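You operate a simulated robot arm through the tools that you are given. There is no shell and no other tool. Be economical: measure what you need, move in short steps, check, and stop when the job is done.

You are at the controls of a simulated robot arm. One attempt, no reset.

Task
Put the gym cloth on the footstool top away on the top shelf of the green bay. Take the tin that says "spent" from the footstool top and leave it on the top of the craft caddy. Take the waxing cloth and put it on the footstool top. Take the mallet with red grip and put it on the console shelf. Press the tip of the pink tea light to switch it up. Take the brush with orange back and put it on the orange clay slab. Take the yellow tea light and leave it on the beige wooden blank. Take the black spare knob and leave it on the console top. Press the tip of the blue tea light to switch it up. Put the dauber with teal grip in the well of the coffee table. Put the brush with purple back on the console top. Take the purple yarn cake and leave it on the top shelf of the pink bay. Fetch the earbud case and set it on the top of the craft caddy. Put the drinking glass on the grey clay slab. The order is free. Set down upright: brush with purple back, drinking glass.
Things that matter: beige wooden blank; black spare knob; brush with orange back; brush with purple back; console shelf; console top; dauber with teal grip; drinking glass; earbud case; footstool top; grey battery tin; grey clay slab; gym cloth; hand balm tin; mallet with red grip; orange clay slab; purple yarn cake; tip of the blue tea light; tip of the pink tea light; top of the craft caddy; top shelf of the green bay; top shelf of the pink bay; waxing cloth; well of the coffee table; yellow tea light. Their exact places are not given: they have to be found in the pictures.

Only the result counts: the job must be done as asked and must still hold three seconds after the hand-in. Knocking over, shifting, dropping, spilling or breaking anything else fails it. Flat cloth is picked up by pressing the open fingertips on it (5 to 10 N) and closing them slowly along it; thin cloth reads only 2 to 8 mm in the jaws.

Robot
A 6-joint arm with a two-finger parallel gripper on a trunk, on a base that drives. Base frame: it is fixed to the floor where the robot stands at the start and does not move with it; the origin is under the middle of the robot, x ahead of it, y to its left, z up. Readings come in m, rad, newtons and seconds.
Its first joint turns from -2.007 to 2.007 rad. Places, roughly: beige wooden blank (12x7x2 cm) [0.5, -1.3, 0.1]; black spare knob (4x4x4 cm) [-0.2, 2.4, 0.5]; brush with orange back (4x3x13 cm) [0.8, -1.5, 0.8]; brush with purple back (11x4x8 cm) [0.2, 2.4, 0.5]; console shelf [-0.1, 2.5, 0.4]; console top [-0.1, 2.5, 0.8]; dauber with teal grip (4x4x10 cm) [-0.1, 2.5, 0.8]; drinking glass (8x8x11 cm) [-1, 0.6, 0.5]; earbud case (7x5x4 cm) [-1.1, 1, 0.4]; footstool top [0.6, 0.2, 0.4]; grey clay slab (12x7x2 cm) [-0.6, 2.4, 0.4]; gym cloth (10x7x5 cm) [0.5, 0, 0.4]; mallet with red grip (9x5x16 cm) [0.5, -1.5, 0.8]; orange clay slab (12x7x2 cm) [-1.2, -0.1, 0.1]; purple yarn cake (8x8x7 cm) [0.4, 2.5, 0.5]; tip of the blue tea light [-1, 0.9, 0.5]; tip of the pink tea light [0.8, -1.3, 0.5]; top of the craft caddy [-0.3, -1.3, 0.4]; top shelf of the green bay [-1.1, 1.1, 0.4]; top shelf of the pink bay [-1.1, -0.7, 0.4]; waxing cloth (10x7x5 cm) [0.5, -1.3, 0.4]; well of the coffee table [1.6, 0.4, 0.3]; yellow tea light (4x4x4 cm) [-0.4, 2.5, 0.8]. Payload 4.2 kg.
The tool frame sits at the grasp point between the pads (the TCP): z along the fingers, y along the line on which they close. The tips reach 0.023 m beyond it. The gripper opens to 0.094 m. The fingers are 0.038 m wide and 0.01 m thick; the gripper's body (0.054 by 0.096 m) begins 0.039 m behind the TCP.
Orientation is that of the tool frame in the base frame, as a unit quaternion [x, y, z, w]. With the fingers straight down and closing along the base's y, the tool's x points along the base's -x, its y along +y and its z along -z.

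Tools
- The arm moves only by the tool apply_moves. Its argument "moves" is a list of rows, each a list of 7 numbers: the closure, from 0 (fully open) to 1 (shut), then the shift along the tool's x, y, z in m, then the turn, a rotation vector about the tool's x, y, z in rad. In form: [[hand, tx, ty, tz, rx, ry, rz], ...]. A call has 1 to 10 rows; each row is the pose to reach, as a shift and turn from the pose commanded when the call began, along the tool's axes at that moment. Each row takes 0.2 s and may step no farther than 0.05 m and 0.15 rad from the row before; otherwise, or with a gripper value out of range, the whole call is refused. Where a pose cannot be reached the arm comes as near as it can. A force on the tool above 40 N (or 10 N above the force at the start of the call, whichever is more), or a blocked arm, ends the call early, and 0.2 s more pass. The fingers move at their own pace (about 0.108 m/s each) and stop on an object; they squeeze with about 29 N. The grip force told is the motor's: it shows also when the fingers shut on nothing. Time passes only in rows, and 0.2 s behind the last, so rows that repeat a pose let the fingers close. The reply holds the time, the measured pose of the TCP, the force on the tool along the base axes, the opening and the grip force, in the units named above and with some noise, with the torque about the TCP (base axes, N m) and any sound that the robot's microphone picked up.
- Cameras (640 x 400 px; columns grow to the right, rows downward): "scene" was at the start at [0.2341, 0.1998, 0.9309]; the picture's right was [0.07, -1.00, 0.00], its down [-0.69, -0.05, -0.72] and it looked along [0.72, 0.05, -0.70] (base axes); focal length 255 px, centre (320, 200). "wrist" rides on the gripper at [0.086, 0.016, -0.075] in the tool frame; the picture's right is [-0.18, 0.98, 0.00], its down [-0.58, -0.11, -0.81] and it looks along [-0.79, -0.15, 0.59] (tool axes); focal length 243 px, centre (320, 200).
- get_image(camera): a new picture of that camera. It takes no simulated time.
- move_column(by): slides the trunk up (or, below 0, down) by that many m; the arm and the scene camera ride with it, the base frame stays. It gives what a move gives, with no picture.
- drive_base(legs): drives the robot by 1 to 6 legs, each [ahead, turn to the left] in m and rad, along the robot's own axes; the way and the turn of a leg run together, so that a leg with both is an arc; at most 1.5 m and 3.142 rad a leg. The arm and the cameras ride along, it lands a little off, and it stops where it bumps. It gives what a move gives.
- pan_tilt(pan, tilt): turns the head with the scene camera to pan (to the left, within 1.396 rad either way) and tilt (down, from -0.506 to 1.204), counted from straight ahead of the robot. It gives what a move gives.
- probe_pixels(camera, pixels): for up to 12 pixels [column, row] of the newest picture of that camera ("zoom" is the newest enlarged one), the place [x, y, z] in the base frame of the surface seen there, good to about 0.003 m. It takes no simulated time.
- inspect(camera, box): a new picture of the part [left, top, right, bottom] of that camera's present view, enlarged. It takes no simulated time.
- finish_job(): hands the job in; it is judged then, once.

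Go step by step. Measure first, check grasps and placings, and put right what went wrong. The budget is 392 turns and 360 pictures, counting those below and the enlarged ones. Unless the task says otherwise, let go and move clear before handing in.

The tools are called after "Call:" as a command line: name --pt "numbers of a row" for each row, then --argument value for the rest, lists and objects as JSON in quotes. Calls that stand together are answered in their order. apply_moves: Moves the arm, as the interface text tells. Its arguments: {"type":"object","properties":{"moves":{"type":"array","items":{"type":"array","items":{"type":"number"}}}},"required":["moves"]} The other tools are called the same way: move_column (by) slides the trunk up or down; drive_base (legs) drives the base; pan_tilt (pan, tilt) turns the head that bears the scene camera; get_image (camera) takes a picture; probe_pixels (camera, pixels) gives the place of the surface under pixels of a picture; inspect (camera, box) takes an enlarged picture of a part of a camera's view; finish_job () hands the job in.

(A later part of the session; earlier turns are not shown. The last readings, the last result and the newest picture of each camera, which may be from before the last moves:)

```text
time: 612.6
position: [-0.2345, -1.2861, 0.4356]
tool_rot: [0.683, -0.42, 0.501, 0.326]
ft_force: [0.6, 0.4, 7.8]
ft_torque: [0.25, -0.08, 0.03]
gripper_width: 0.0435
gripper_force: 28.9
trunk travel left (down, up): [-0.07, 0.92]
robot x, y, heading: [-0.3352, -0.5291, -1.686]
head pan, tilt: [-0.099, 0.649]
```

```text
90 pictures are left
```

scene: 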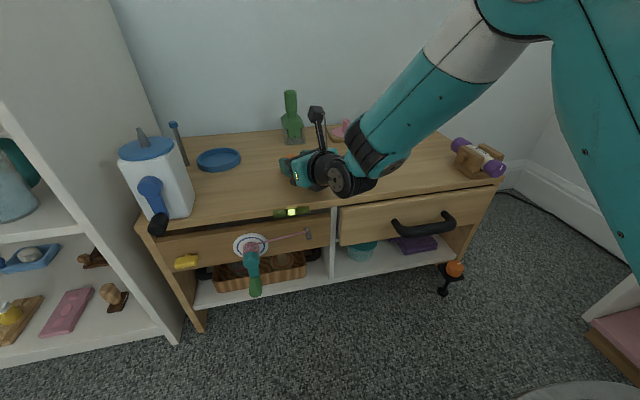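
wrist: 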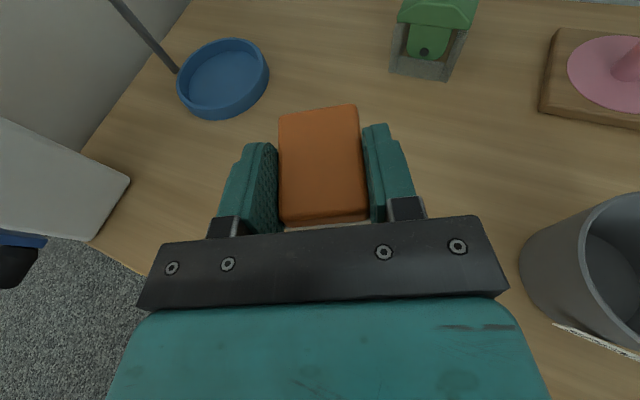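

Contact. I'll open the fingers, then raise the trunk to lift away.

Call:
apply_moves --pt "0.8 0 0 0 0 0 0" --pt "0.4 0 0 0 0 0 0" --pt "0.2 0 0 0 0 0 0" --pt "0.2 0 0 0 0 0 0"

Call:
move_column --by 0.25

Call:
get_image --camera "wrist"

```text
time: 613.6
position: [-0.2341, -1.2848, 0.4352]
tool_rot: [0.684, -0.421, 0.5, 0.324]
ft_force: [-0.2, -0.1, 0.8]
ft_torque: [-0.02, 0.0, 0.02]
gripper_width: 0.0751
gripper_force: 0.1
trunk travel left (down, up): [-0.07, 0.92]
robot x, y, heading: [-0.3332, -0.529, -1.685]
head pan, tilt: [-0.099, 0.649]
```

```text
time: 616.2
position: [-0.2351, -1.2866, 0.6845]
tool_rot: [0.684, -0.421, 0.5, 0.324]
ft_force: [0.0, -1.5, 1.0]
ft_torque: [0.03, -0.02, -0.04]
gripper_width: 0.0754
gripper_force: 0.0
trunk travel left (down, up): [-0.32, 0.67]
robot x, y, heading: [-0.3323, -0.5292, -1.695]
head pan, tilt: [-0.099, 0.649]
```

```text
89 pictures are left
```

wrist: 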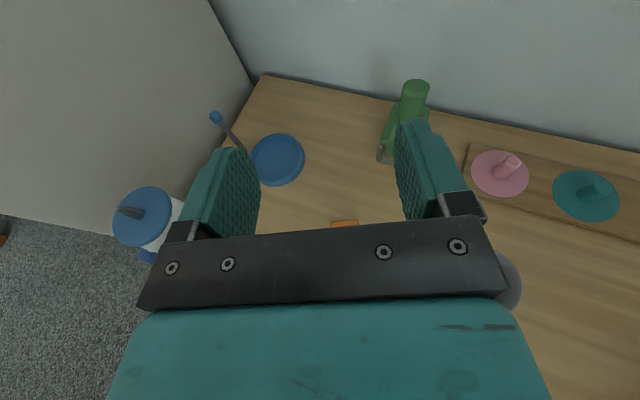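

The earbud case is on the caddy. Next is the mallet. I'll roll the wrist back to its normal orientation.

Call:
apply_moves --pt "0 0 0 0 0 0 -0.15" --pt "0 0 0 0 0 0 -0.3" --pt "0 0 0 0 0 0 -0.45" --pt "0 0 0 0 0 0 -0.6" --pt "0 0 0 0 0 0 -0.75" --pt "0 0 0 0 0 0 -0.9" --pt "0 0 0 0 0 0 -1.05" --pt "0 0 0 0 0 0 -1.2" --pt "0 0 0 0 0 0 -1.35" --pt "0 0 0 0 0 0 -1.5"

Call:
apply_moves --pt "0 0 0 0 0 0 -0.15" --pt "0 0 0 0 0 0 -0.3" --pt "0 0 0 0 0 0 -0.45" --pt "0 0 0 0 0 0 -0.6" --pt "0 0 0 0 0 0 -0.75" --pt "0 0 0 0 0 0 -0.9" --pt "0 0 0 0 0 0 -1.05" --pt "0 0 0 0 0 0 -1.2" --pt "0 0 0 0 0 0 -1.35" --pt "0 0 0 0 0 0 -1.5"

Call:
move_column --by 0.3

```text
time: 618.4
position: [-0.2357, -1.2848, 0.6846]
tool_rot: [0.787, 0.16, 0.144, 0.578]
ft_force: [-0.2, -0.3, 0.8]
ft_torque: [0.0, 0.03, 0.02]
gripper_width: 0.0943
gripper_force: 0.0
trunk travel left (down, up): [-0.32, 0.67]
robot x, y, heading: [-0.336, -0.5266, -1.69]
head pan, tilt: [-0.099, 0.649]
```

```text
time: 620.6
position: [-0.235, -1.285, 0.6844]
tool_rot: [0.467, 0.653, -0.288, 0.521]
ft_force: [-0.3, -0.1, -0.2]
ft_torque: [-0.01, 0.0, 0.0]
gripper_width: 0.0942
gripper_force: 0.1
trunk travel left (down, up): [-0.32, 0.67]
robot x, y, heading: [-0.3339, -0.5277, -1.691]
head pan, tilt: [-0.099, 0.649]
```

```text
time: 623.6
position: [-0.2344, -1.2853, 0.9842]
tool_rot: [0.468, 0.653, -0.288, 0.521]
ft_force: [-1.4, 0.4, -0.6]
ft_torque: [-0.03, -0.02, -0.02]
gripper_width: 0.0939
gripper_force: 0.1
trunk travel left (down, up): [-0.62, 0.37]
robot x, y, heading: [-0.3346, -0.5276, -1.694]
head pan, tilt: [-0.099, 0.649]
```

I'll level the roll, reduce the tilt to 0.88, and retract the arm.

Call:
apply_moves --pt "0 0 0 -0.03 0 0 -0.117" --pt "0 0 0 -0.07 0 0 -0.117" --pt "0 0 0 -0.11 0 0 -0.117" --pt "0 0 0 -0.15 0 0 -0.117" --pt "0 0 0 -0.17 0 0 -0.117"

Call:
apply_moves --pt "0 0 0 0 0 0.13 0" --pt "0 0 0 0 0 0.26 0" --pt "0 0 0 0 0 0.39 0" --pt "0 0 0 0 0 0.39 0"

Call:
drive_base --legs '[[0, 1.555], [0.8, 0], [0, -1.43]]'

Call:
pan_tilt --pan 0.1 --tilt 0.75

Call:
get_image --camera "scene"

```text
time: 624.8
position: [-0.3023, -1.1402, 1.0332]
tool_rot: [0.429, 0.679, -0.318, 0.504]
ft_force: [-0.3, -1.1, 0.3]
ft_torque: [-0.02, -0.02, 0.04]
gripper_width: 0.0939
gripper_force: 0.1
trunk travel left (down, up): [-0.62, 0.37]
robot x, y, heading: [-0.3346, -0.5321, -1.684]
head pan, tilt: [-0.099, 0.649]
```

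```text
time: 625.8
position: [-0.3054, -1.1387, 1.0335]
tool_rot: [0.483, 0.764, -0.228, 0.361]
ft_force: [0.2, -0.9, 0.3]
ft_torque: [-0.01, 0.0, 0.0]
gripper_width: 0.0939
gripper_force: 0.1
trunk travel left (down, up): [-0.62, 0.37]
robot x, y, heading: [-0.3314, -0.5302, -1.688]
head pan, tilt: [-0.099, 0.649]
```

```text
time: 637.4
position: [0.5384, -1.2256, 1.0348]
tool_rot: [0.44, 0.788, -0.209, 0.375]
ft_force: [0.8, 0.0, 0.1]
ft_torque: [-0.05, -0.01, 0.02]
gripper_width: 0.0942
gripper_force: 0.1
trunk travel left (down, up): [-0.62, 0.37]
robot x, y, heading: [0.4444, -0.6226, -1.583]
head pan, tilt: [-0.099, 0.649]
```

```text
time: 638.2
position: [0.5387, -1.2268, 1.0338]
tool_rot: [0.441, 0.788, -0.209, 0.375]
ft_force: [-0.4, -0.1, 0.2]
ft_torque: [0.0, 0.01, 0.02]
gripper_width: 0.0941
gripper_force: 0.0
trunk travel left (down, up): [-0.62, 0.37]
robot x, y, heading: [0.4419, -0.6249, -1.58]
head pan, tilt: [0.099, 0.75]
```

```text
88 pictures are left
```

scene: 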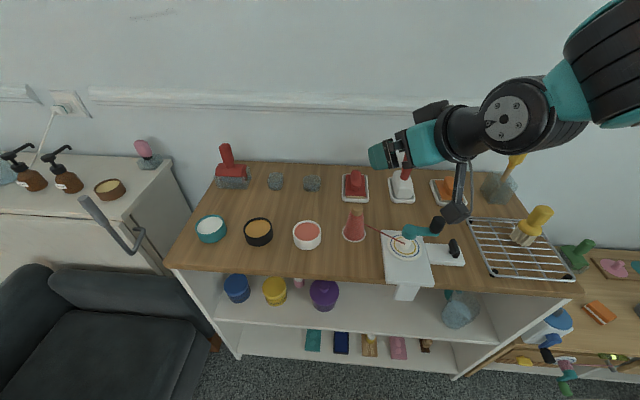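

I'll zoom on the mallet and the winder.

Call:
inspect --camera "scene" --box '[330, 130, 490, 280]'

Call:
probe_pixels --camera "zoom" --pixels '[[202, 110], [203, 130], [200, 160], [180, 165], [220, 165], [200, 185], [290, 245], [290, 225], [200, 270], [335, 310], [70, 220], [285, 100]]'

```text
2.67 times, centred on (410, 205) of scene
```

zoom: 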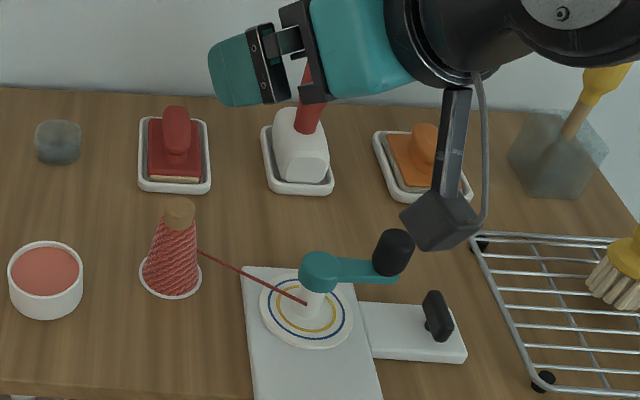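

```text
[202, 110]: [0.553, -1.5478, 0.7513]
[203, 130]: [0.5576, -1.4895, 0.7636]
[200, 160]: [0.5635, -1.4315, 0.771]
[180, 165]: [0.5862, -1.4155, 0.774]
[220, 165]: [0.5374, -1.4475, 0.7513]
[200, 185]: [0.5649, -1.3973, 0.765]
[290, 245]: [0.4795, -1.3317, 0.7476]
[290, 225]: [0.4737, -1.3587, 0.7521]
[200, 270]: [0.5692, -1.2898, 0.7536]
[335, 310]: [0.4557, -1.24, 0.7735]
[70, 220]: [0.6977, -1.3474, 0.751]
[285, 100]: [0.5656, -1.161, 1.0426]
```

Call:
probe_pixels --camera "zoom" --pixels '[[300, 160], [280, 160], [325, 160], [307, 115], [312, 90], [295, 180], [300, 135], [393, 235], [393, 260], [320, 260], [435, 300], [278, 140]]'

```text
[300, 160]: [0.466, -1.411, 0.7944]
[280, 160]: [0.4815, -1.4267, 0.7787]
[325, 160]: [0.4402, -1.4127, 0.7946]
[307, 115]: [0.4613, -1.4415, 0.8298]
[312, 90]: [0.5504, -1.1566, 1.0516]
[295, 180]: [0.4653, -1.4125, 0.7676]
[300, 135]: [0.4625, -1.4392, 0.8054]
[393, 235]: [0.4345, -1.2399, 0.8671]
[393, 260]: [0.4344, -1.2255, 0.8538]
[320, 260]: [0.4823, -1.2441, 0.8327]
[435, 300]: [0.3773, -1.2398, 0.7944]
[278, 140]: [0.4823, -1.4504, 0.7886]
```

The mallet handle is at (0.464,-1.456), top ≈0.92; the winder knob at (0.434,-1.24) tops out near 0.87. I'll straighten the tool yaw first.

Call:
apply_moves --pt "0 0 0 0 0.107 0 0.087" --pt "0 0 0 0 0.214 0 0.1745" --pt "0 0 0 0 0.3215 0 0.262" --pt "0 0 0 0 0.4286 0 0.349" --pt "0 0 0 0 0.4286 0 0.349"

```text
time: 639.4
position: [0.5381, -1.2262, 1.0335]
tool_rot: [0.64, 0.637, -0.304, 0.302]
ft_force: [0.2, 0.5, -0.3]
ft_torque: [0.0, 0.0, -0.01]
gripper_width: 0.094
gripper_force: 0.0
trunk travel left (down, up): [-0.62, 0.37]
robot x, y, heading: [0.4452, -0.623, -1.579]
head pan, tilt: [0.099, 0.75]
```

Call:
apply_moves --pt "0 -0.006 -0.0185 0.04 0 0 0" --pt "0 -0.014 -0.037 0.083 0 0 0" --pt "0 -0.021 -0.0555 0.126 0 0 0" --pt "0 -0.028 -0.074 0.1696 0 0 0" --pt "0 -0.028 -0.074 0.1696 0 0 0"

Call:
get_image --camera "wrist"

```text
time: 640.6
position: [0.4617, -1.3776, 0.9501]
tool_rot: [0.639, 0.638, -0.304, 0.303]
ft_force: [1.0, 0.1, -0.3]
ft_torque: [-0.02, 0.01, -0.02]
gripper_width: 0.0942
gripper_force: 0.1
trunk travel left (down, up): [-0.62, 0.37]
robot x, y, heading: [0.4451, -0.6255, -1.586]
head pan, tilt: [0.099, 0.75]
```

```text
86 pictures are left
```

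wrist: 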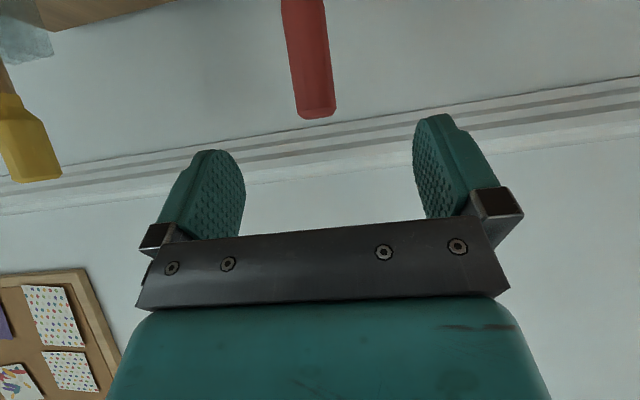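

Call:
apply_moves --pt "0.2 0 0.001 0.03 0 0 0" --pt "0.3 0 0.002 0.06 0 0 0" --pt "0.3 0 0.002 0.085 0 0 0" --pt "0.3 0.001 0.002 0.099 0 0 0" --pt "0.3 0.001 0.002 0.099 0 0 0"

Call:
get_image --camera "wrist"

```text
time: 641.8
position: [0.4645, -1.4511, 0.8862]
tool_rot: [0.639, 0.638, -0.304, 0.303]
ft_force: [-0.5, 0.2, -0.6]
ft_torque: [0.01, -0.04, -0.01]
gripper_width: 0.0659
gripper_force: 0.0
trunk travel left (down, up): [-0.62, 0.37]
robot x, y, heading: [0.4437, -0.623, -1.581]
head pan, tilt: [0.099, 0.75]
```

```text
85 pictures are left
```

wrist: 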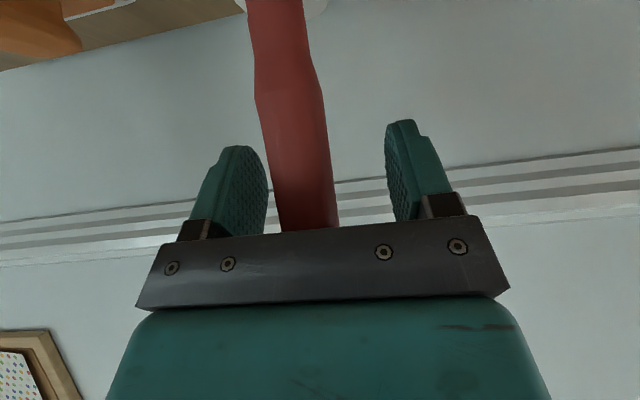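

The handle is ~6 mm off centre, so I'll shift and then close.

Call:
apply_moves --pt "0.3 0 -0.006 0 0 0 0" --pt "0.3 0 -0.006 0 0 0 0" --pt "0.5 0 -0.006 0 0 0 0" --pt "0.8 0 -0.006 0 0 0 0" --pt "1 0 -0.006 0 0 0 0" --pt "1 0 -0.006 0 0 0 0"

```text
time: 643.2
position: [0.4592, -1.4522, 0.8862]
tool_rot: [0.639, 0.639, -0.303, 0.303]
ft_force: [-0.2, 0.5, -0.2]
ft_torque: [-0.11, 0.07, -0.04]
gripper_width: 0.0287
gripper_force: 29.0
trunk travel left (down, up): [-0.62, 0.37]
robot x, y, heading: [0.4412, -0.6235, -1.583]
head pan, tilt: [0.099, 0.75]
```

Gripped with negligible load. I'll lift straight up and check.

Call:
apply_moves --pt "1 -0.0155 0 -0.0126 0 0 0" --pt "1 -0.031 0 -0.0252 0 0 0" --pt "1 -0.062 0 -0.05 0 0 0" --pt "1 -0.085 0 -0.07 0 0 0"

Call:
get_image --camera "scene"

```text
time: 644.2
position: [0.4597, -1.4519, 0.9944]
tool_rot: [0.64, 0.638, -0.303, 0.302]
ft_force: [0.3, -0.2, -3.8]
ft_torque: [0.01, 0.0, -0.01]
gripper_width: 0.029
gripper_force: 29.2
trunk travel left (down, up): [-0.62, 0.37]
robot x, y, heading: [0.4463, -0.6241, -1.582]
head pan, tilt: [0.099, 0.75]
```

```text
84 pictures are left
```

scene: 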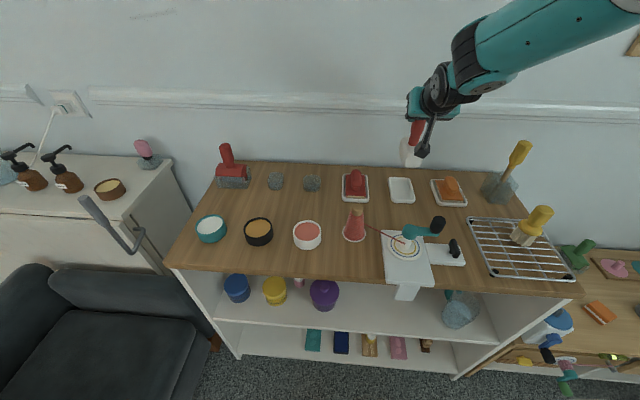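

Mallet lifted and its tray is undisturbed. I'll raise the trunk more to clear the winder, then retract.

Call:
move_column --by 0.12

Call:
apply_moves --pt "1 0.02 0 -0.035 0 0 0" --pt "1 0.045 0 -0.07 0 0 0" --pt "1 0.07 0 -0.105 0 0 0" --pt "1 0.095 0 -0.14 0 0 0" --pt "1 0.12 0 -0.175 0 0 0" --pt "1 0.145 0 -0.21 0 0 0"

```text
time: 645.7
position: [0.4578, -1.4522, 1.1153]
tool_rot: [0.64, 0.639, -0.303, 0.302]
ft_force: [0.7, 0.2, -2.5]
ft_torque: [0.01, 0.02, 0.01]
gripper_width: 0.0289
gripper_force: 28.8
trunk travel left (down, up): [-0.74, 0.25]
robot x, y, heading: [0.4423, -0.6239, -1.584]
head pan, tilt: [0.099, 0.75]
```

```text
time: 647.1
position: [0.4592, -1.2006, 1.138]
tool_rot: [0.639, 0.639, -0.302, 0.302]
ft_force: [0.2, 0.2, -3.1]
ft_torque: [-0.04, -0.03, 0.01]
gripper_width: 0.0288
gripper_force: 28.6
out of reach, approached as far as the arm can: row 6
trunk travel left (down, up): [-0.74, 0.25]
robot x, y, heading: [0.442, -0.6238, -1.582]
head pan, tilt: [0.099, 0.75]
```

Now I'll drive to the console.

Call:
drive_base --legs '[[0, -1.85], [0.65, 0], [0, -1.39], [1.5, 0], [0.35, 0], [0, 0.1]]'

Call:
pan_tilt --pan 0 --tilt 0.75

Call:
get_image --camera "scene"

```text
time: 668.0
position: [0.1019, 2.0167, 1.1368]
tool_rot: [-0.63, 0.647, 0.298, 0.308]
ft_force: [0.0, -0.4, -3.0]
ft_torque: [-0.05, 0.01, 0.0]
gripper_width: 0.029
gripper_force: 28.7
trunk travel left (down, up): [-0.74, 0.25]
robot x, y, heading: [0.1048, 1.4427, 1.537]
head pan, tilt: [0.099, 0.75]
```

```text
time: 668.7
position: [0.1015, 2.0178, 1.137]
tool_rot: [-0.631, 0.647, 0.299, 0.307]
ft_force: [0.0, -0.3, -2.2]
ft_torque: [-0.02, 0.01, 0.02]
gripper_width: 0.0291
gripper_force: 29.4
trunk travel left (down, up): [-0.74, 0.25]
robot x, y, heading: [0.1041, 1.4407, 1.536]
head pan, tilt: [0.0, 0.75]
```

```text
83 pictures are left
```

scene: 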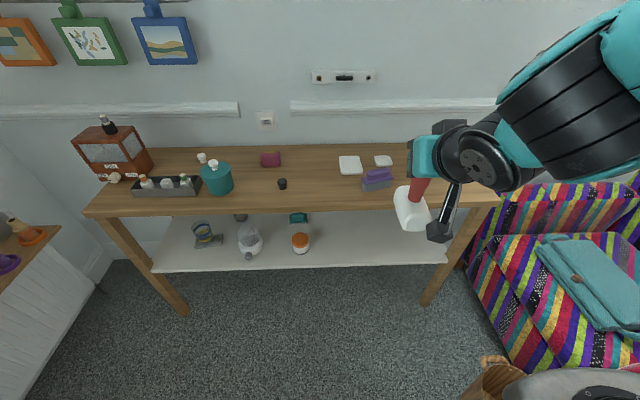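

I'll lower the trunk in two steps.

Call:
move_column --by -0.4

Call:
move_column --by -0.28

Call:
pan_tilt --pan -0.1 --tilt 0.35

Call:
get_image --camera "scene"

```text
time: 672.5
position: [0.1021, 2.0171, 0.7371]
tool_rot: [-0.631, 0.647, 0.298, 0.307]
ft_force: [-0.2, 0.3, -2.9]
ft_torque: [-0.03, 0.04, -0.01]
gripper_width: 0.0288
gripper_force: 28.9
trunk travel left (down, up): [-0.34, 0.65]
robot x, y, heading: [0.109, 1.4406, 1.536]
head pan, tilt: [0.0, 0.75]
```

```text
time: 675.3
position: [0.101, 2.0172, 0.4578]
tool_rot: [-0.631, 0.647, 0.299, 0.306]
ft_force: [-0.5, 0.2, -2.8]
ft_torque: [0.0, -0.03, -0.03]
gripper_width: 0.0288
gripper_force: 28.5
trunk travel left (down, up): [-0.06, 0.93]
robot x, y, heading: [0.1056, 1.4455, 1.545]
head pan, tilt: [0.0, 0.75]
```

```text
time: 676.2
position: [0.1005, 2.0166, 0.4574]
tool_rot: [-0.631, 0.648, 0.298, 0.306]
ft_force: [1.0, -0.7, -2.3]
ft_torque: [-0.02, -0.02, 0.01]
gripper_width: 0.0291
gripper_force: 29.0
trunk travel left (down, up): [-0.06, 0.93]
robot x, y, heading: [0.103, 1.4391, 1.538]
head pan, tilt: [-0.099, 0.351]
```

```text
82 pictures are left
```

scene: 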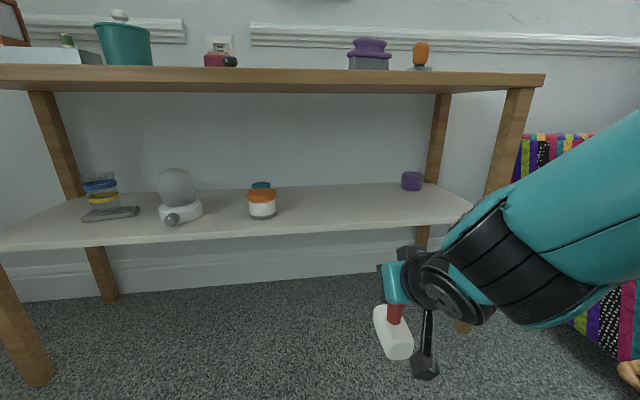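

I'll roll forward 0.1 m and raise the hand so the mallet's head clears the shelf.

Call:
drive_base --legs '[[0.1, 0]]'

Call:
apply_moves --pt "1 -0.035 0 -0.03 0 0 0" --pt "1 -0.07 0 -0.058 0 0 0" --pt "1 -0.105 0 -0.086 0 0 0" --pt "1 -0.105 0 -0.086 0 0 0"

Call:
get_image --camera "scene"

```text
time: 677.4
position: [0.105, 2.1201, 0.4566]
tool_rot: [-0.631, 0.648, 0.298, 0.307]
ft_force: [0.3, 0.0, -3.7]
ft_torque: [-0.01, -0.01, -0.03]
gripper_width: 0.029
gripper_force: 29.4
trunk travel left (down, up): [-0.06, 0.93]
robot x, y, heading: [0.1082, 1.5447, 1.537]
head pan, tilt: [-0.099, 0.351]
```

```text
time: 678.4
position: [0.1106, 2.1221, 0.5961]
tool_rot: [-0.63, 0.648, 0.298, 0.307]
ft_force: [-0.6, 0.3, -1.9]
ft_torque: [-0.01, 0.01, -0.02]
gripper_width: 0.0289
gripper_force: 28.4
trunk travel left (down, up): [-0.06, 0.93]
robot x, y, heading: [0.1112, 1.5444, 1.54]
head pan, tilt: [-0.099, 0.351]
```

```text
81 pictures are left
```

scene: 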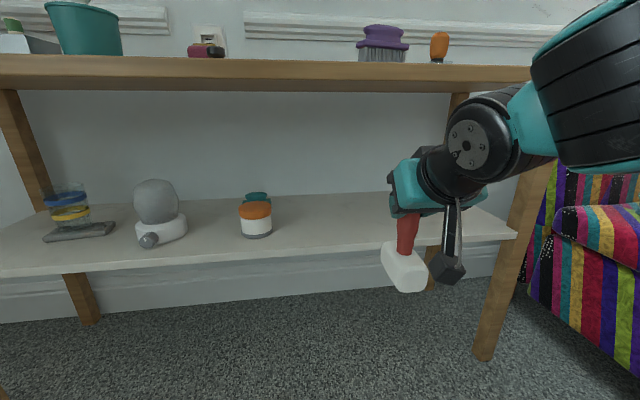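

I'll probe the mallet's bottom and the forearm.

Call:
probe_pixels --camera "scene" --pixels '[[405, 288], [385, 265], [425, 285], [400, 255], [410, 225], [540, 80], [500, 130], [470, 120], [430, 150]]'

```text
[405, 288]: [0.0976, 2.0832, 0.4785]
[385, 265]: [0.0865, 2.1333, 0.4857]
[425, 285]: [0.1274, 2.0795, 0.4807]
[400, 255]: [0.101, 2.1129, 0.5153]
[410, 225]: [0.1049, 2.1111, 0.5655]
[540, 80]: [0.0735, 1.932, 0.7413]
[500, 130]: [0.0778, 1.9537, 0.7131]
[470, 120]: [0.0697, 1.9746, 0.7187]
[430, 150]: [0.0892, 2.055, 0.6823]
```

The bottom is at z≈0.472. I'll place it near the front at y≈2.34 so the forearm stays clear of the console top.

Call:
apply_moves --pt "1 -0.0275 0.001 0.0334 0 0 0" --pt "1 -0.055 0.002 0.0667 0 0 0" --pt "1 -0.0824 0.003 0.1 0 0 0" --pt "1 -0.11 0.0045 0.1334 0 0 0" --pt "1 -0.1374 0.0056 0.1668 0 0 0" --pt "1 -0.1374 0.0056 0.1668 0 0 0"

Call:
get_image --camera "scene"

```text
time: 679.8
position: [0.109, 2.3378, 0.5888]
tool_rot: [-0.631, 0.647, 0.299, 0.307]
ft_force: [0.0, -0.7, -1.9]
ft_torque: [-0.01, 0.01, -0.01]
gripper_width: 0.029
gripper_force: 28.8
trunk travel left (down, up): [-0.06, 0.93]
robot x, y, heading: [0.1083, 1.544, 1.534]
head pan, tilt: [-0.099, 0.351]
```

```text
80 pictures are left
```

scene: 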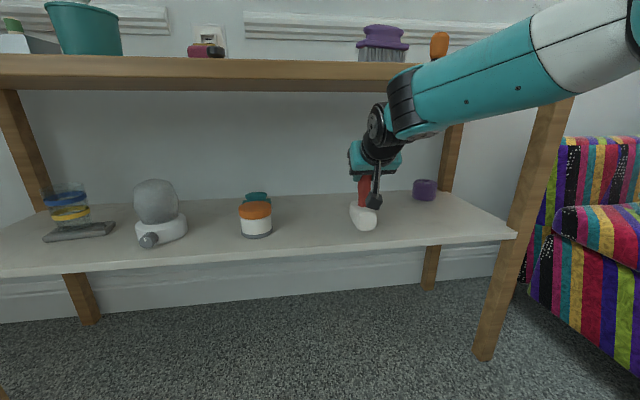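

Over the shelf. I'll lower towards contact.

Call:
apply_moves --pt "1 0.0077 0 0.0064 0 0 0" --pt "1 0.0116 0 0.0095 0 0 0" --pt "1 0.0116 0 0.0095 0 0 0"

```text
time: 680.6
position: [0.107, 2.3382, 0.5769]
tool_rot: [-0.63, 0.648, 0.298, 0.308]
ft_force: [-0.5, 0.0, -3.0]
ft_torque: [0.0, -0.01, 0.02]
gripper_width: 0.0287
gripper_force: 29.2
trunk travel left (down, up): [-0.06, 0.93]
robot x, y, heading: [0.1093, 1.5443, 1.533]
head pan, tilt: [-0.099, 0.351]
```

Call:
apply_moves --pt "1 0.0031 0 0.0025 0 0 0" --pt "1 0.0054 0 0.0044 0 0 0" --pt "1 0.0054 0 0.0044 0 0 0"

Call:
inspect --camera "scene" --box '[300, 140, 440, 250]'

```text
time: 681.4
position: [0.1059, 2.3357, 0.5704]
tool_rot: [-0.631, 0.647, 0.299, 0.307]
ft_force: [-0.5, -0.1, -1.4]
ft_torque: [0.01, 0.04, 0.0]
gripper_width: 0.0289
gripper_force: 28.9
trunk travel left (down, up): [-0.06, 0.93]
robot x, y, heading: [0.1088, 1.5421, 1.53]
head pan, tilt: [-0.099, 0.351]
```

```text
3.64 times, centred on (370, 195) of scene
```

zoom: 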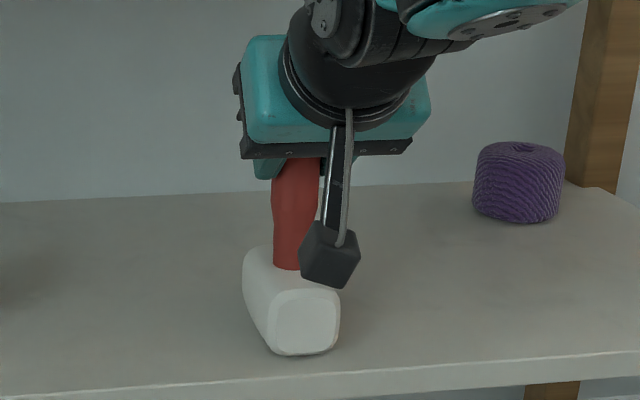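

Nearly touching. Fine steps now.

Call:
apply_moves --pt "1 0.0015 0 0.0013 0 0 0" --pt "1 0.0031 0 0.0025 0 0 0" --pt "1 0.0031 0 0.0025 0 0 0"

```text
time: 682.2
position: [0.1058, 2.3366, 0.5715]
tool_rot: [-0.63, 0.646, 0.302, 0.308]
ft_force: [-1.9, -5.8, 20.9]
ft_torque: [-0.2, -0.08, 0.01]
gripper_width: 0.029
gripper_force: 28.9
trunk travel left (down, up): [-0.06, 0.93]
robot x, y, heading: [0.1099, 1.5401, 1.535]
head pan, tilt: [-0.099, 0.351]
```

Contact (21 N). I'll ease slightly, release, and retreat.

Call:
apply_moves --pt "1 -0.0015 0 -0.0012 0 0 0" --pt "0.8 -0.0015 0 -0.0012 0 0 0" --pt "0.5 -0.0015 0 -0.0012 0 0 0" --pt "0.3 -0.0015 0 -0.0012 0 0 0" --pt "0.3 -0.0015 0 -0.0012 0 0 0" --pt "0.3 0.0 0 -0.04 0 0 0" --pt "0.3 0.02 0 -0.08 0 0 0" --pt "0.3 0.05 0 -0.115 0 0 0" --pt "0.3 0.085 0 -0.145 0 0 0"

Call:
get_image --camera "scene"

```text
time: 684.2
position: [0.106, 2.1696, 0.5947]
tool_rot: [-0.63, 0.648, 0.299, 0.307]
ft_force: [0.3, -1.2, 0.0]
ft_torque: [-0.02, 0.02, -0.01]
gripper_width: 0.066
gripper_force: 0.0
trunk travel left (down, up): [-0.06, 0.93]
robot x, y, heading: [0.1076, 1.544, 1.535]
head pan, tilt: [-0.099, 0.351]
```

```text
78 pictures are left
```

scene: 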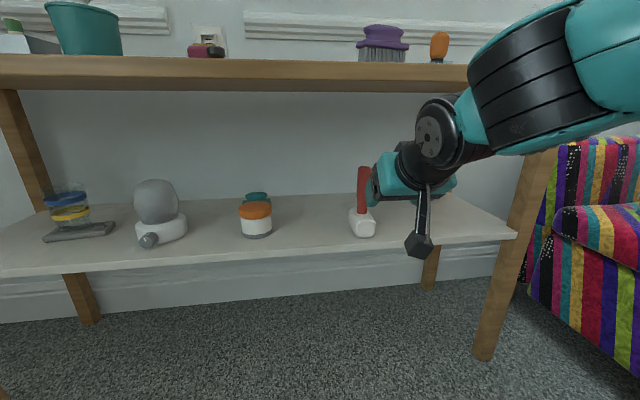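

The mallet stands on the console shelf. Last item is the yarn cake; I'll shift the hand right and measure it.

Call:
apply_moves --pt "0 0 -0.045 0 0 0 0" --pt "0 0 -0.09 0 0 0 0" --pt "0 0 -0.135 0 0 -0.06 0" --pt "0 0 -0.18 0 0 -0.12 0" --pt "0 0 -0.23 0 0 -0.12 0"

Call:
inspect --camera "scene" --box '[370, 150, 470, 220]'

Call:
get_image --camera "wrist"

```text
time: 685.4
position: [0.3319, 2.1625, 0.5951]
tool_rot: [-0.611, 0.628, 0.336, 0.346]
ft_force: [-0.1, -0.3, 0.9]
ft_torque: [0.02, -0.02, -0.01]
gripper_width: 0.094
gripper_force: 0.0
trunk travel left (down, up): [-0.06, 0.93]
robot x, y, heading: [0.1067, 1.5453, 1.538]
head pan, tilt: [-0.099, 0.351]
```

```text
5.71 times, centred on (420, 185) of scene
```

zoom: 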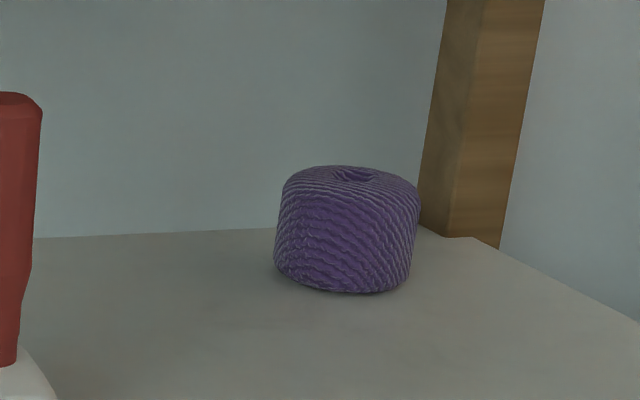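

```text
76 pictures are left
```

wrist: 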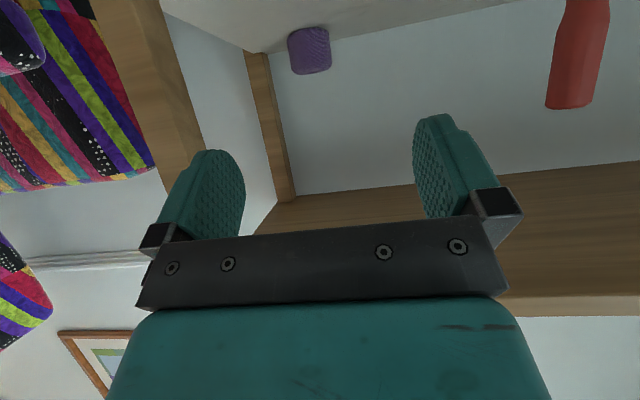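

Call:
probe_pixels --camera "zoom" --pixels '[[345, 230], [280, 230], [412, 230], [345, 280], [345, 195], [300, 180], [400, 190], [355, 172], [460, 200], [345, 170]]'

Call:
probe_pixels --camera "wrist" --pixels '[[310, 45], [291, 45], [329, 45], [310, 68], [310, 30]]'

```text
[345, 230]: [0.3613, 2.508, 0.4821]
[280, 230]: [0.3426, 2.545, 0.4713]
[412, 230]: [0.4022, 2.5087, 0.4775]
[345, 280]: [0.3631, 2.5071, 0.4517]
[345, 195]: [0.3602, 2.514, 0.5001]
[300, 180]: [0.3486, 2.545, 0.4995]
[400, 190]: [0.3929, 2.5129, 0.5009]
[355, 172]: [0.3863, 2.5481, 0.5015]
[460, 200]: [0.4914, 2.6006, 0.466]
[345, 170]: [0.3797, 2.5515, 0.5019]
```

```text
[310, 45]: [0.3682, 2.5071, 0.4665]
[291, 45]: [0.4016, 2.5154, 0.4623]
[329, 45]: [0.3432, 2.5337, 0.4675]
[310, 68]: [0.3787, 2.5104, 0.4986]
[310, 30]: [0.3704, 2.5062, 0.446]
```

The yarn's centre is (0.379,2.544), radius 0.04, top 0.502. I'll roll forward 0.1 m and move to a pre-grasp pose.

Call:
drive_base --legs '[[0.1, 0]]'

```text
time: 686.5
position: [0.3365, 2.2654, 0.5949]
tool_rot: [-0.611, 0.628, 0.335, 0.346]
ft_force: [0.4, -0.7, 0.7]
ft_torque: [-0.03, -0.02, 0.0]
gripper_width: 0.0941
gripper_force: 0.1
trunk travel left (down, up): [-0.06, 0.93]
robot x, y, heading: [0.1096, 1.6465, 1.534]
head pan, tilt: [-0.099, 0.351]
```

Call:
apply_moves --pt "0 -0.018 -0.009 0.04 0 0 0" --pt "0 -0.036 -0.0175 0.08 0 0 0" --pt "0 -0.0545 -0.026 0.12 0 0 0" --pt "0 -0.0726 -0.0347 0.1595 0 0 0" --pt "0 -0.0726 -0.0347 0.1595 0 0 0"

Call:
get_image --camera "wrist"

Call:
get_image --camera "scene"

```text
time: 687.7
position: [0.3758, 2.4382, 0.5706]
tool_rot: [-0.611, 0.627, 0.337, 0.345]
ft_force: [-0.6, -0.9, -0.5]
ft_torque: [-0.01, -0.01, 0.01]
gripper_width: 0.0936
gripper_force: 0.0
trunk travel left (down, up): [-0.06, 0.93]
robot x, y, heading: [0.1105, 1.6477, 1.539]
head pan, tilt: [-0.099, 0.351]
```

```text
75 pictures are left
```

wrist: 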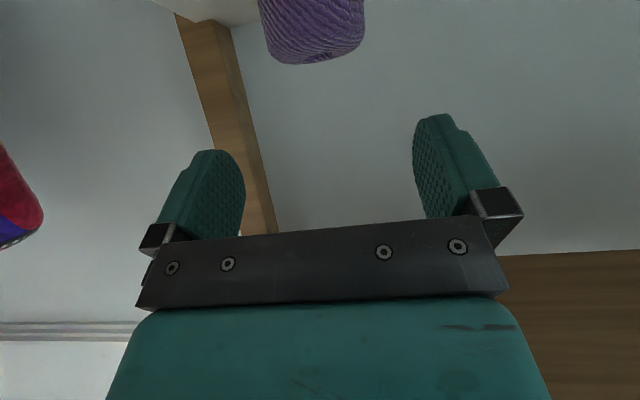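

```text
74 pictures are left
```

scene: 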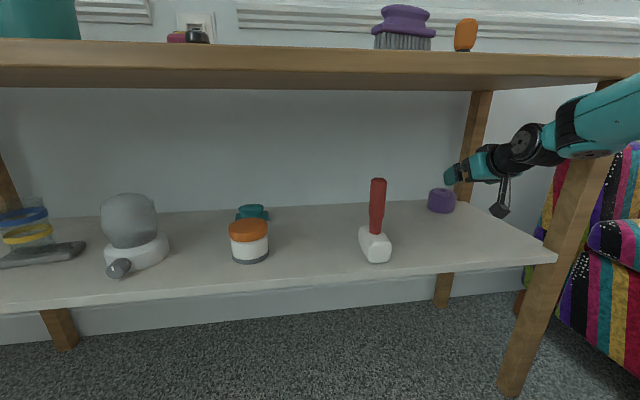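

By geometry the yarn should appear at column ≈313 when centred, and it does (312). I'll advance carefully.

Call:
apply_moves --pt "0 0 0 0.035 0 0 0" --pt "0 0 0 0.07 0 0 0" --pt "0 0 0 0.085 0 0 0" --pt "0 0 0 0.085 0 0 0"

Call:
get_image --camera "wrist"

```text
time: 688.7
position: [0.3761, 2.508, 0.5249]
tool_rot: [-0.612, 0.628, 0.336, 0.345]
ft_force: [0.4, -0.5, 0.4]
ft_torque: [0.0, -0.01, -0.02]
gripper_width: 0.0939
gripper_force: 0.1
trunk travel left (down, up): [-0.06, 0.93]
robot x, y, heading: [0.1063, 1.6451, 1.533]
head pan, tilt: [-0.099, 0.351]
```

```text
73 pictures are left
```

wrist: 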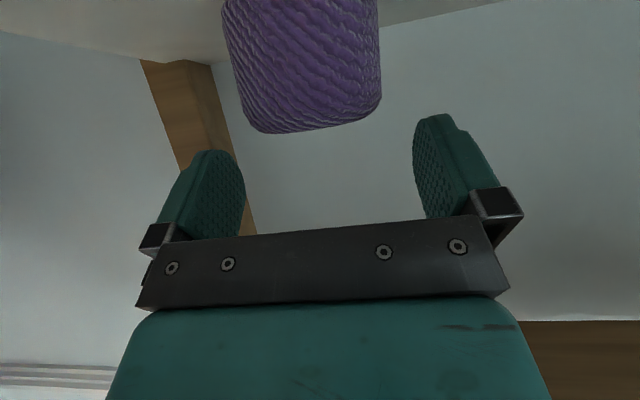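

The yarn is ~4 mm to the left, so I'll correct and make the final approach.

Call:
apply_moves --pt "0 0 -0.004 0.01 0 0 0" --pt "0 0 -0.004 0.022 0 0 0" --pt "0 0 -0.004 0.034 0 0 0" --pt "0 0 -0.004 0.034 0 0 0"

Call:
get_image --camera "wrist"

```text
time: 689.7
position: [0.3824, 2.5376, 0.5063]
tool_rot: [-0.611, 0.628, 0.336, 0.346]
ft_force: [0.2, 0.5, -0.3]
ft_torque: [0.02, -0.02, 0.0]
gripper_width: 0.0939
gripper_force: 0.1
trunk travel left (down, up): [-0.06, 0.93]
robot x, y, heading: [0.1124, 1.6496, 1.533]
head pan, tilt: [-0.099, 0.351]
```

```text
72 pictures are left
```

wrist: 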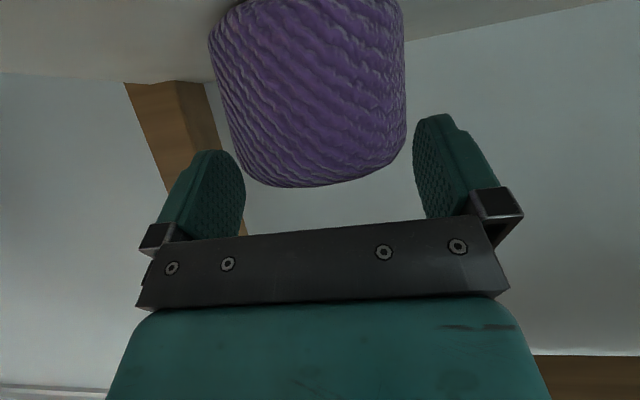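

The yarn is straddled. I'll close the gripper.

Call:
apply_moves --pt "0.1 0 0 0.001 0 0 0" --pt "0.2 0 0 0.001 0 0 0" --pt "0.5 0 0 0.001 0 0 0" --pt "1 0 0 0.001 0 0 0" --pt "1 0 0 0.001 0 0 0"

Call:
get_image --camera "wrist"

```text
time: 690.9
position: [0.3817, 2.5388, 0.5059]
tool_rot: [-0.611, 0.628, 0.336, 0.346]
ft_force: [0.5, -0.4, 0.7]
ft_torque: [0.04, 0.01, -0.01]
gripper_width: 0.0719
gripper_force: 29.1
trunk travel left (down, up): [-0.06, 0.93]
robot x, y, heading: [0.1114, 1.6464, 1.538]
head pan, tilt: [-0.099, 0.351]
```

```text
71 pictures are left
```

wrist: 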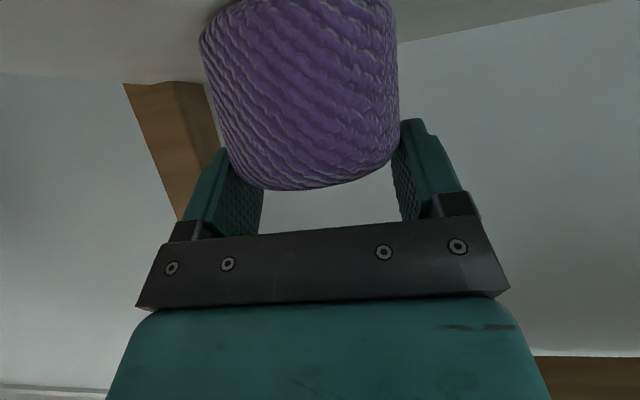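

Gripped at 0.072. I'll lift 1.5 cm and verify.

Call:
apply_moves --pt "1 -0.006 0 -0.004 0 0 0" --pt "1 -0.0127 0 -0.008 0 0 0" --pt "1 -0.0127 0 -0.008 0 0 0"

Call:
inspect --camera "scene" --box '[400, 150, 530, 240]'

```text
time: 691.7
position: [0.3823, 2.5381, 0.5206]
tool_rot: [-0.611, 0.627, 0.337, 0.346]
ft_force: [-0.4, -0.3, -0.8]
ft_torque: [0.02, 0.0, 0.01]
gripper_width: 0.0717
gripper_force: 28.8
trunk travel left (down, up): [-0.06, 0.93]
robot x, y, heading: [0.1093, 1.6432, 1.535]
head pan, tilt: [-0.099, 0.351]
```

```text
4.44 times, centred on (465, 195) of scene
```

zoom: 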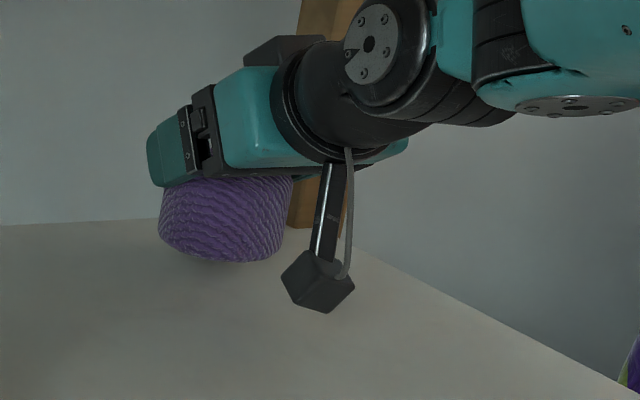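

It holds. I'll back straight out with the base.

Call:
drive_base --legs '[[-0.45, 0]]'

Call:
get_image --camera "scene"

```text
time: 694.4
position: [0.3688, 2.0912, 0.5207]
tool_rot: [-0.61, 0.629, 0.335, 0.347]
ft_force: [0.6, -0.4, -0.2]
ft_torque: [0.0, 0.03, -0.02]
gripper_width: 0.0716
gripper_force: 29.1
trunk travel left (down, up): [-0.06, 0.93]
robot x, y, heading: [0.0964, 1.1947, 1.532]
head pan, tilt: [-0.099, 0.351]
```

```text
69 pictures are left
```

scene: 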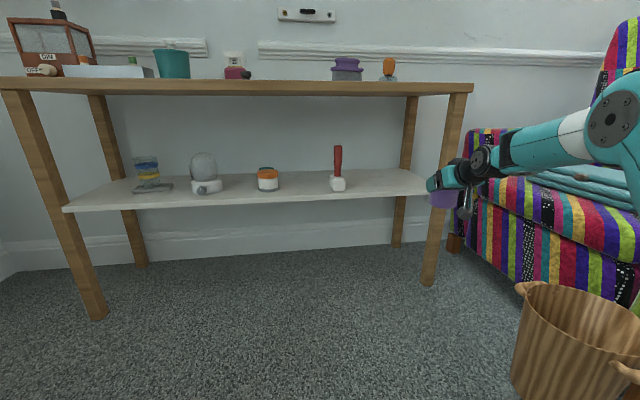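

I'll retract the arm and raise the trunk before turning away from the chair.

Call:
apply_moves --pt "1 0 0 -0.045 0 0 0" --pt "1 0 0.01 -0.09 0 0 0" --pt "1 0 0.025 -0.132 0 0 0" --pt "1 0 0.045 -0.172 0 0 0" --pt "1 0 0.065 -0.212 0 0 0" --pt "1 0.01 0.085 -0.25 0 0 0" --pt "1 0.02 0.105 -0.29 0 0 0"

Call:
move_column --by 0.15

Call:
drive_base --legs '[[0, 1.85], [0.3, 0], [0, 1.3]]'

Call:
pan_tilt --pan 0 --tilt 0.55

Call:
get_image --camera "scene"

```text
time: 696.0
position: [0.2541, 1.8383, 0.6584]
tool_rot: [-0.611, 0.629, 0.335, 0.345]
ft_force: [-0.3, -0.5, -0.1]
ft_torque: [0.0, 0.02, 0.04]
gripper_width: 0.0716
gripper_force: 29.0
trunk travel left (down, up): [-0.06, 0.93]
robot x, y, heading: [0.0942, 1.199, 1.532]
head pan, tilt: [-0.099, 0.351]
```

```text
time: 697.8
position: [0.2543, 1.8385, 0.8079]
tool_rot: [-0.61, 0.629, 0.335, 0.346]
ft_force: [-0.2, 0.5, -0.6]
ft_torque: [0.02, -0.02, -0.02]
gripper_width: 0.0719
gripper_force: 29.1
trunk travel left (down, up): [-0.21, 0.78]
robot x, y, heading: [0.0932, 1.1929, 1.535]
head pan, tilt: [-0.099, 0.351]
```

```text
time: 707.5
position: [-0.3626, 0.4935, 0.8084]
tool_rot: [0.629, 0.611, -0.346, 0.335]
ft_force: [0.5, 0.8, -1.0]
ft_torque: [0.01, -0.02, 0.01]
gripper_width: 0.0718
gripper_force: 29.1
trunk travel left (down, up): [-0.21, 0.78]
robot x, y, heading: [-0.2039, 1.1326, -1.608]
head pan, tilt: [-0.099, 0.351]
```

```text
time: 708.2
position: [-0.3624, 0.4922, 0.8082]
tool_rot: [0.628, 0.61, -0.346, 0.336]
ft_force: [-0.3, -0.2, -0.5]
ft_torque: [0.04, -0.02, -0.02]
gripper_width: 0.0716
gripper_force: 29.0
trunk travel left (down, up): [-0.21, 0.78]
robot x, y, heading: [-0.2077, 1.1324, -1.612]
head pan, tilt: [0.0, 0.55]
```

```text
68 pictures are left
```

scene: 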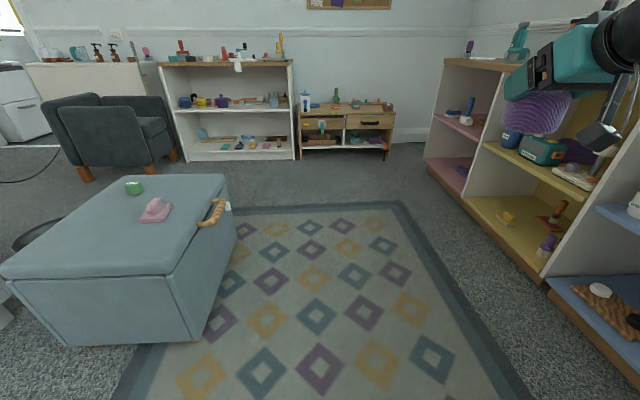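

I'll drive south to in front of the pink bay and face it.

Call:
drive_base --legs '[[0, 0.1], [1.5, 0], [0.2, 0], [0, -1.62]]'

Call:
get_image --camera "scene"

```text
time: 721.2
position: [-0.7327, -0.3984, 0.8083]
tool_rot: [0.876, -0.001, -0.482, -0.002]
ft_force: [-0.7, 0.3, -0.2]
ft_torque: [0.03, -0.03, 0.01]
gripper_width: 0.0714
gripper_force: 28.8
trunk travel left (down, up): [-0.21, 0.78]
robot x, y, heading: [-0.0911, -0.5358, 3.132]
head pan, tilt: [0.0, 0.55]
```

```text
67 pictures are left
```

scene: 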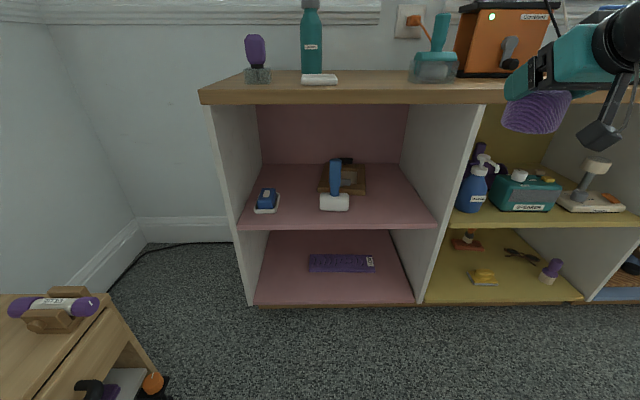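

I'll probe the pink top shelf for a free spot, around (400,210).

Call:
probe_pixels --camera "scene" --pixels '[[395, 205], [410, 215], [385, 200], [300, 205], [334, 203], [265, 205], [345, 180], [430, 180], [437, 225], [240, 225], [330, 98], [530, 130]]'

Call:
inspect --camera "scene" --box '[210, 100, 450, 250]'

```text
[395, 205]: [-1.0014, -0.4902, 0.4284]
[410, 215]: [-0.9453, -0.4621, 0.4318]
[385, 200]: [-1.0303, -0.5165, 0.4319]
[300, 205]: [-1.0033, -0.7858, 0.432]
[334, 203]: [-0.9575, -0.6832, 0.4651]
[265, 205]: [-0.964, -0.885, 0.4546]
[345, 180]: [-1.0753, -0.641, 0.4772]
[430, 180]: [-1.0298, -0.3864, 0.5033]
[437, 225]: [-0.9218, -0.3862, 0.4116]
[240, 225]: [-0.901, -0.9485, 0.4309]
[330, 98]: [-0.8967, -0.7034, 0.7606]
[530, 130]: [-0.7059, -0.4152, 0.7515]
```

```text
2.67 times, centred on (330, 175) of scene
```

zoom: 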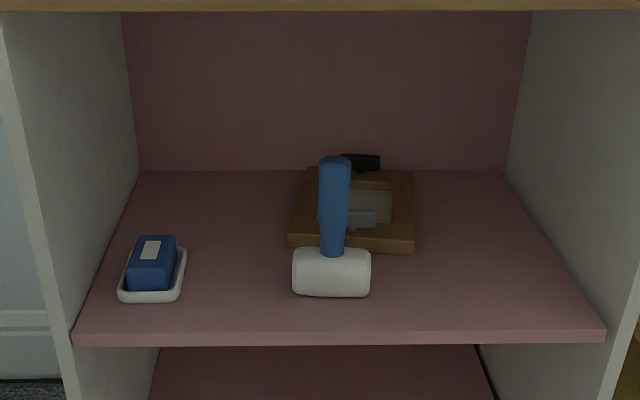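

A free spot is at about (-0.985,-0.485). I'll lower the trunk and position the hand in front of the opening.

Call:
move_column --by -0.15

Call:
apply_moves --pt "1 0.0255 0.022 0.02 0 0 0" --pt "1 0.051 0.0445 0.039 0 0 0" --pt "1 0.076 0.067 0.059 0 0 0" --pt "1 0.1017 0.089 0.0786 0 0 0" --pt "1 0.1017 0.089 0.0786 0 0 0"

Call:
get_image --camera "scene"

```text
time: 723.0
position: [-0.7334, -0.3991, 0.658]
tool_rot: [0.877, -0.001, -0.481, -0.001]
ft_force: [0.7, 0.4, -0.5]
ft_torque: [0.0, -0.01, 0.03]
gripper_width: 0.0712
gripper_force: 28.7
trunk travel left (down, up): [-0.06, 0.93]
robot x, y, heading: [-0.0927, -0.5402, 3.134]
head pan, tilt: [0.0, 0.55]
```

```text
time: 724.2
position: [-0.7466, -0.4913, 0.53]
tool_rot: [0.876, 0.001, -0.482, 0.0]
ft_force: [0.1, 1.2, -0.5]
ft_torque: [0.0, -0.02, 0.01]
gripper_width: 0.071
gripper_force: 29.4
trunk travel left (down, up): [-0.06, 0.93]
robot x, y, heading: [-0.0922, -0.5344, 3.133]
head pan, tilt: [0.0, 0.55]
```

```text
65 pictures are left
```

scene: 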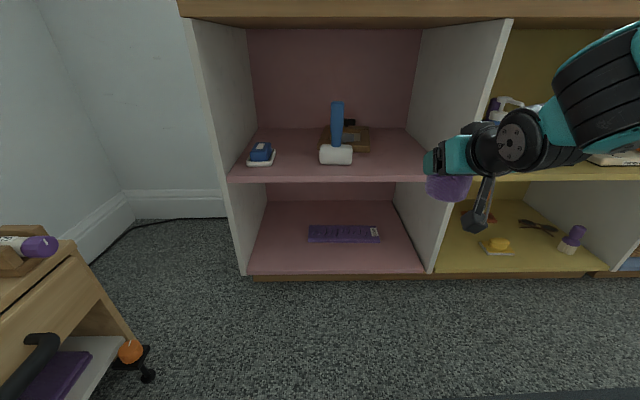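

I'll check the elbow's coordinates before rolling in.

Call:
probe_pixels --camera "scene" --pixels '[[560, 100], [600, 60], [570, 80], [515, 140], [540, 120], [630, 50], [450, 190], [445, 200]]'

```text
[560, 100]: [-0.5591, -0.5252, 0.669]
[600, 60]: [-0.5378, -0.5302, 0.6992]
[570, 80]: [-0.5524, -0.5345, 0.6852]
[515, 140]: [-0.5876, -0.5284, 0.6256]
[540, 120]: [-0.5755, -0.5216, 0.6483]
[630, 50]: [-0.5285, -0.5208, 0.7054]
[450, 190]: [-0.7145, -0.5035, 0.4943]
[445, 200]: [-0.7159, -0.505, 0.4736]
```

Clear. I'll roll forward 0.24 m.

Call:
drive_base --legs '[[0.24, 0]]'

Call:
get_image --camera "scene"

```text
time: 726.0
position: [-0.9923, -0.4814, 0.5314]
tool_rot: [0.876, -0.004, -0.482, -0.003]
ft_force: [-0.2, -0.3, -0.1]
ft_torque: [0.0, 0.04, -0.03]
gripper_width: 0.0713
gripper_force: 28.9
trunk travel left (down, up): [-0.06, 0.93]
robot x, y, heading: [-0.3381, -0.5367, 3.126]
head pan, tilt: [0.0, 0.55]
```

```text
64 pictures are left
```

scene: 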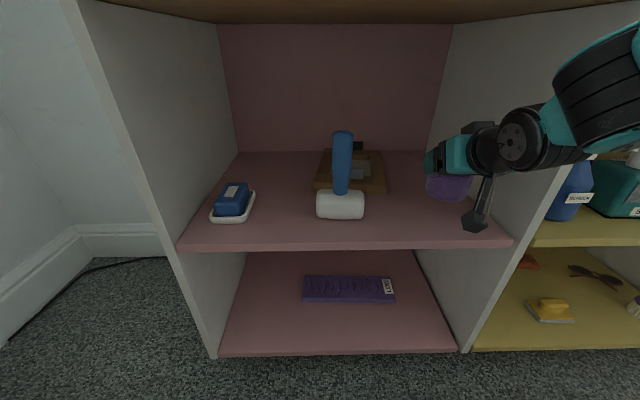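

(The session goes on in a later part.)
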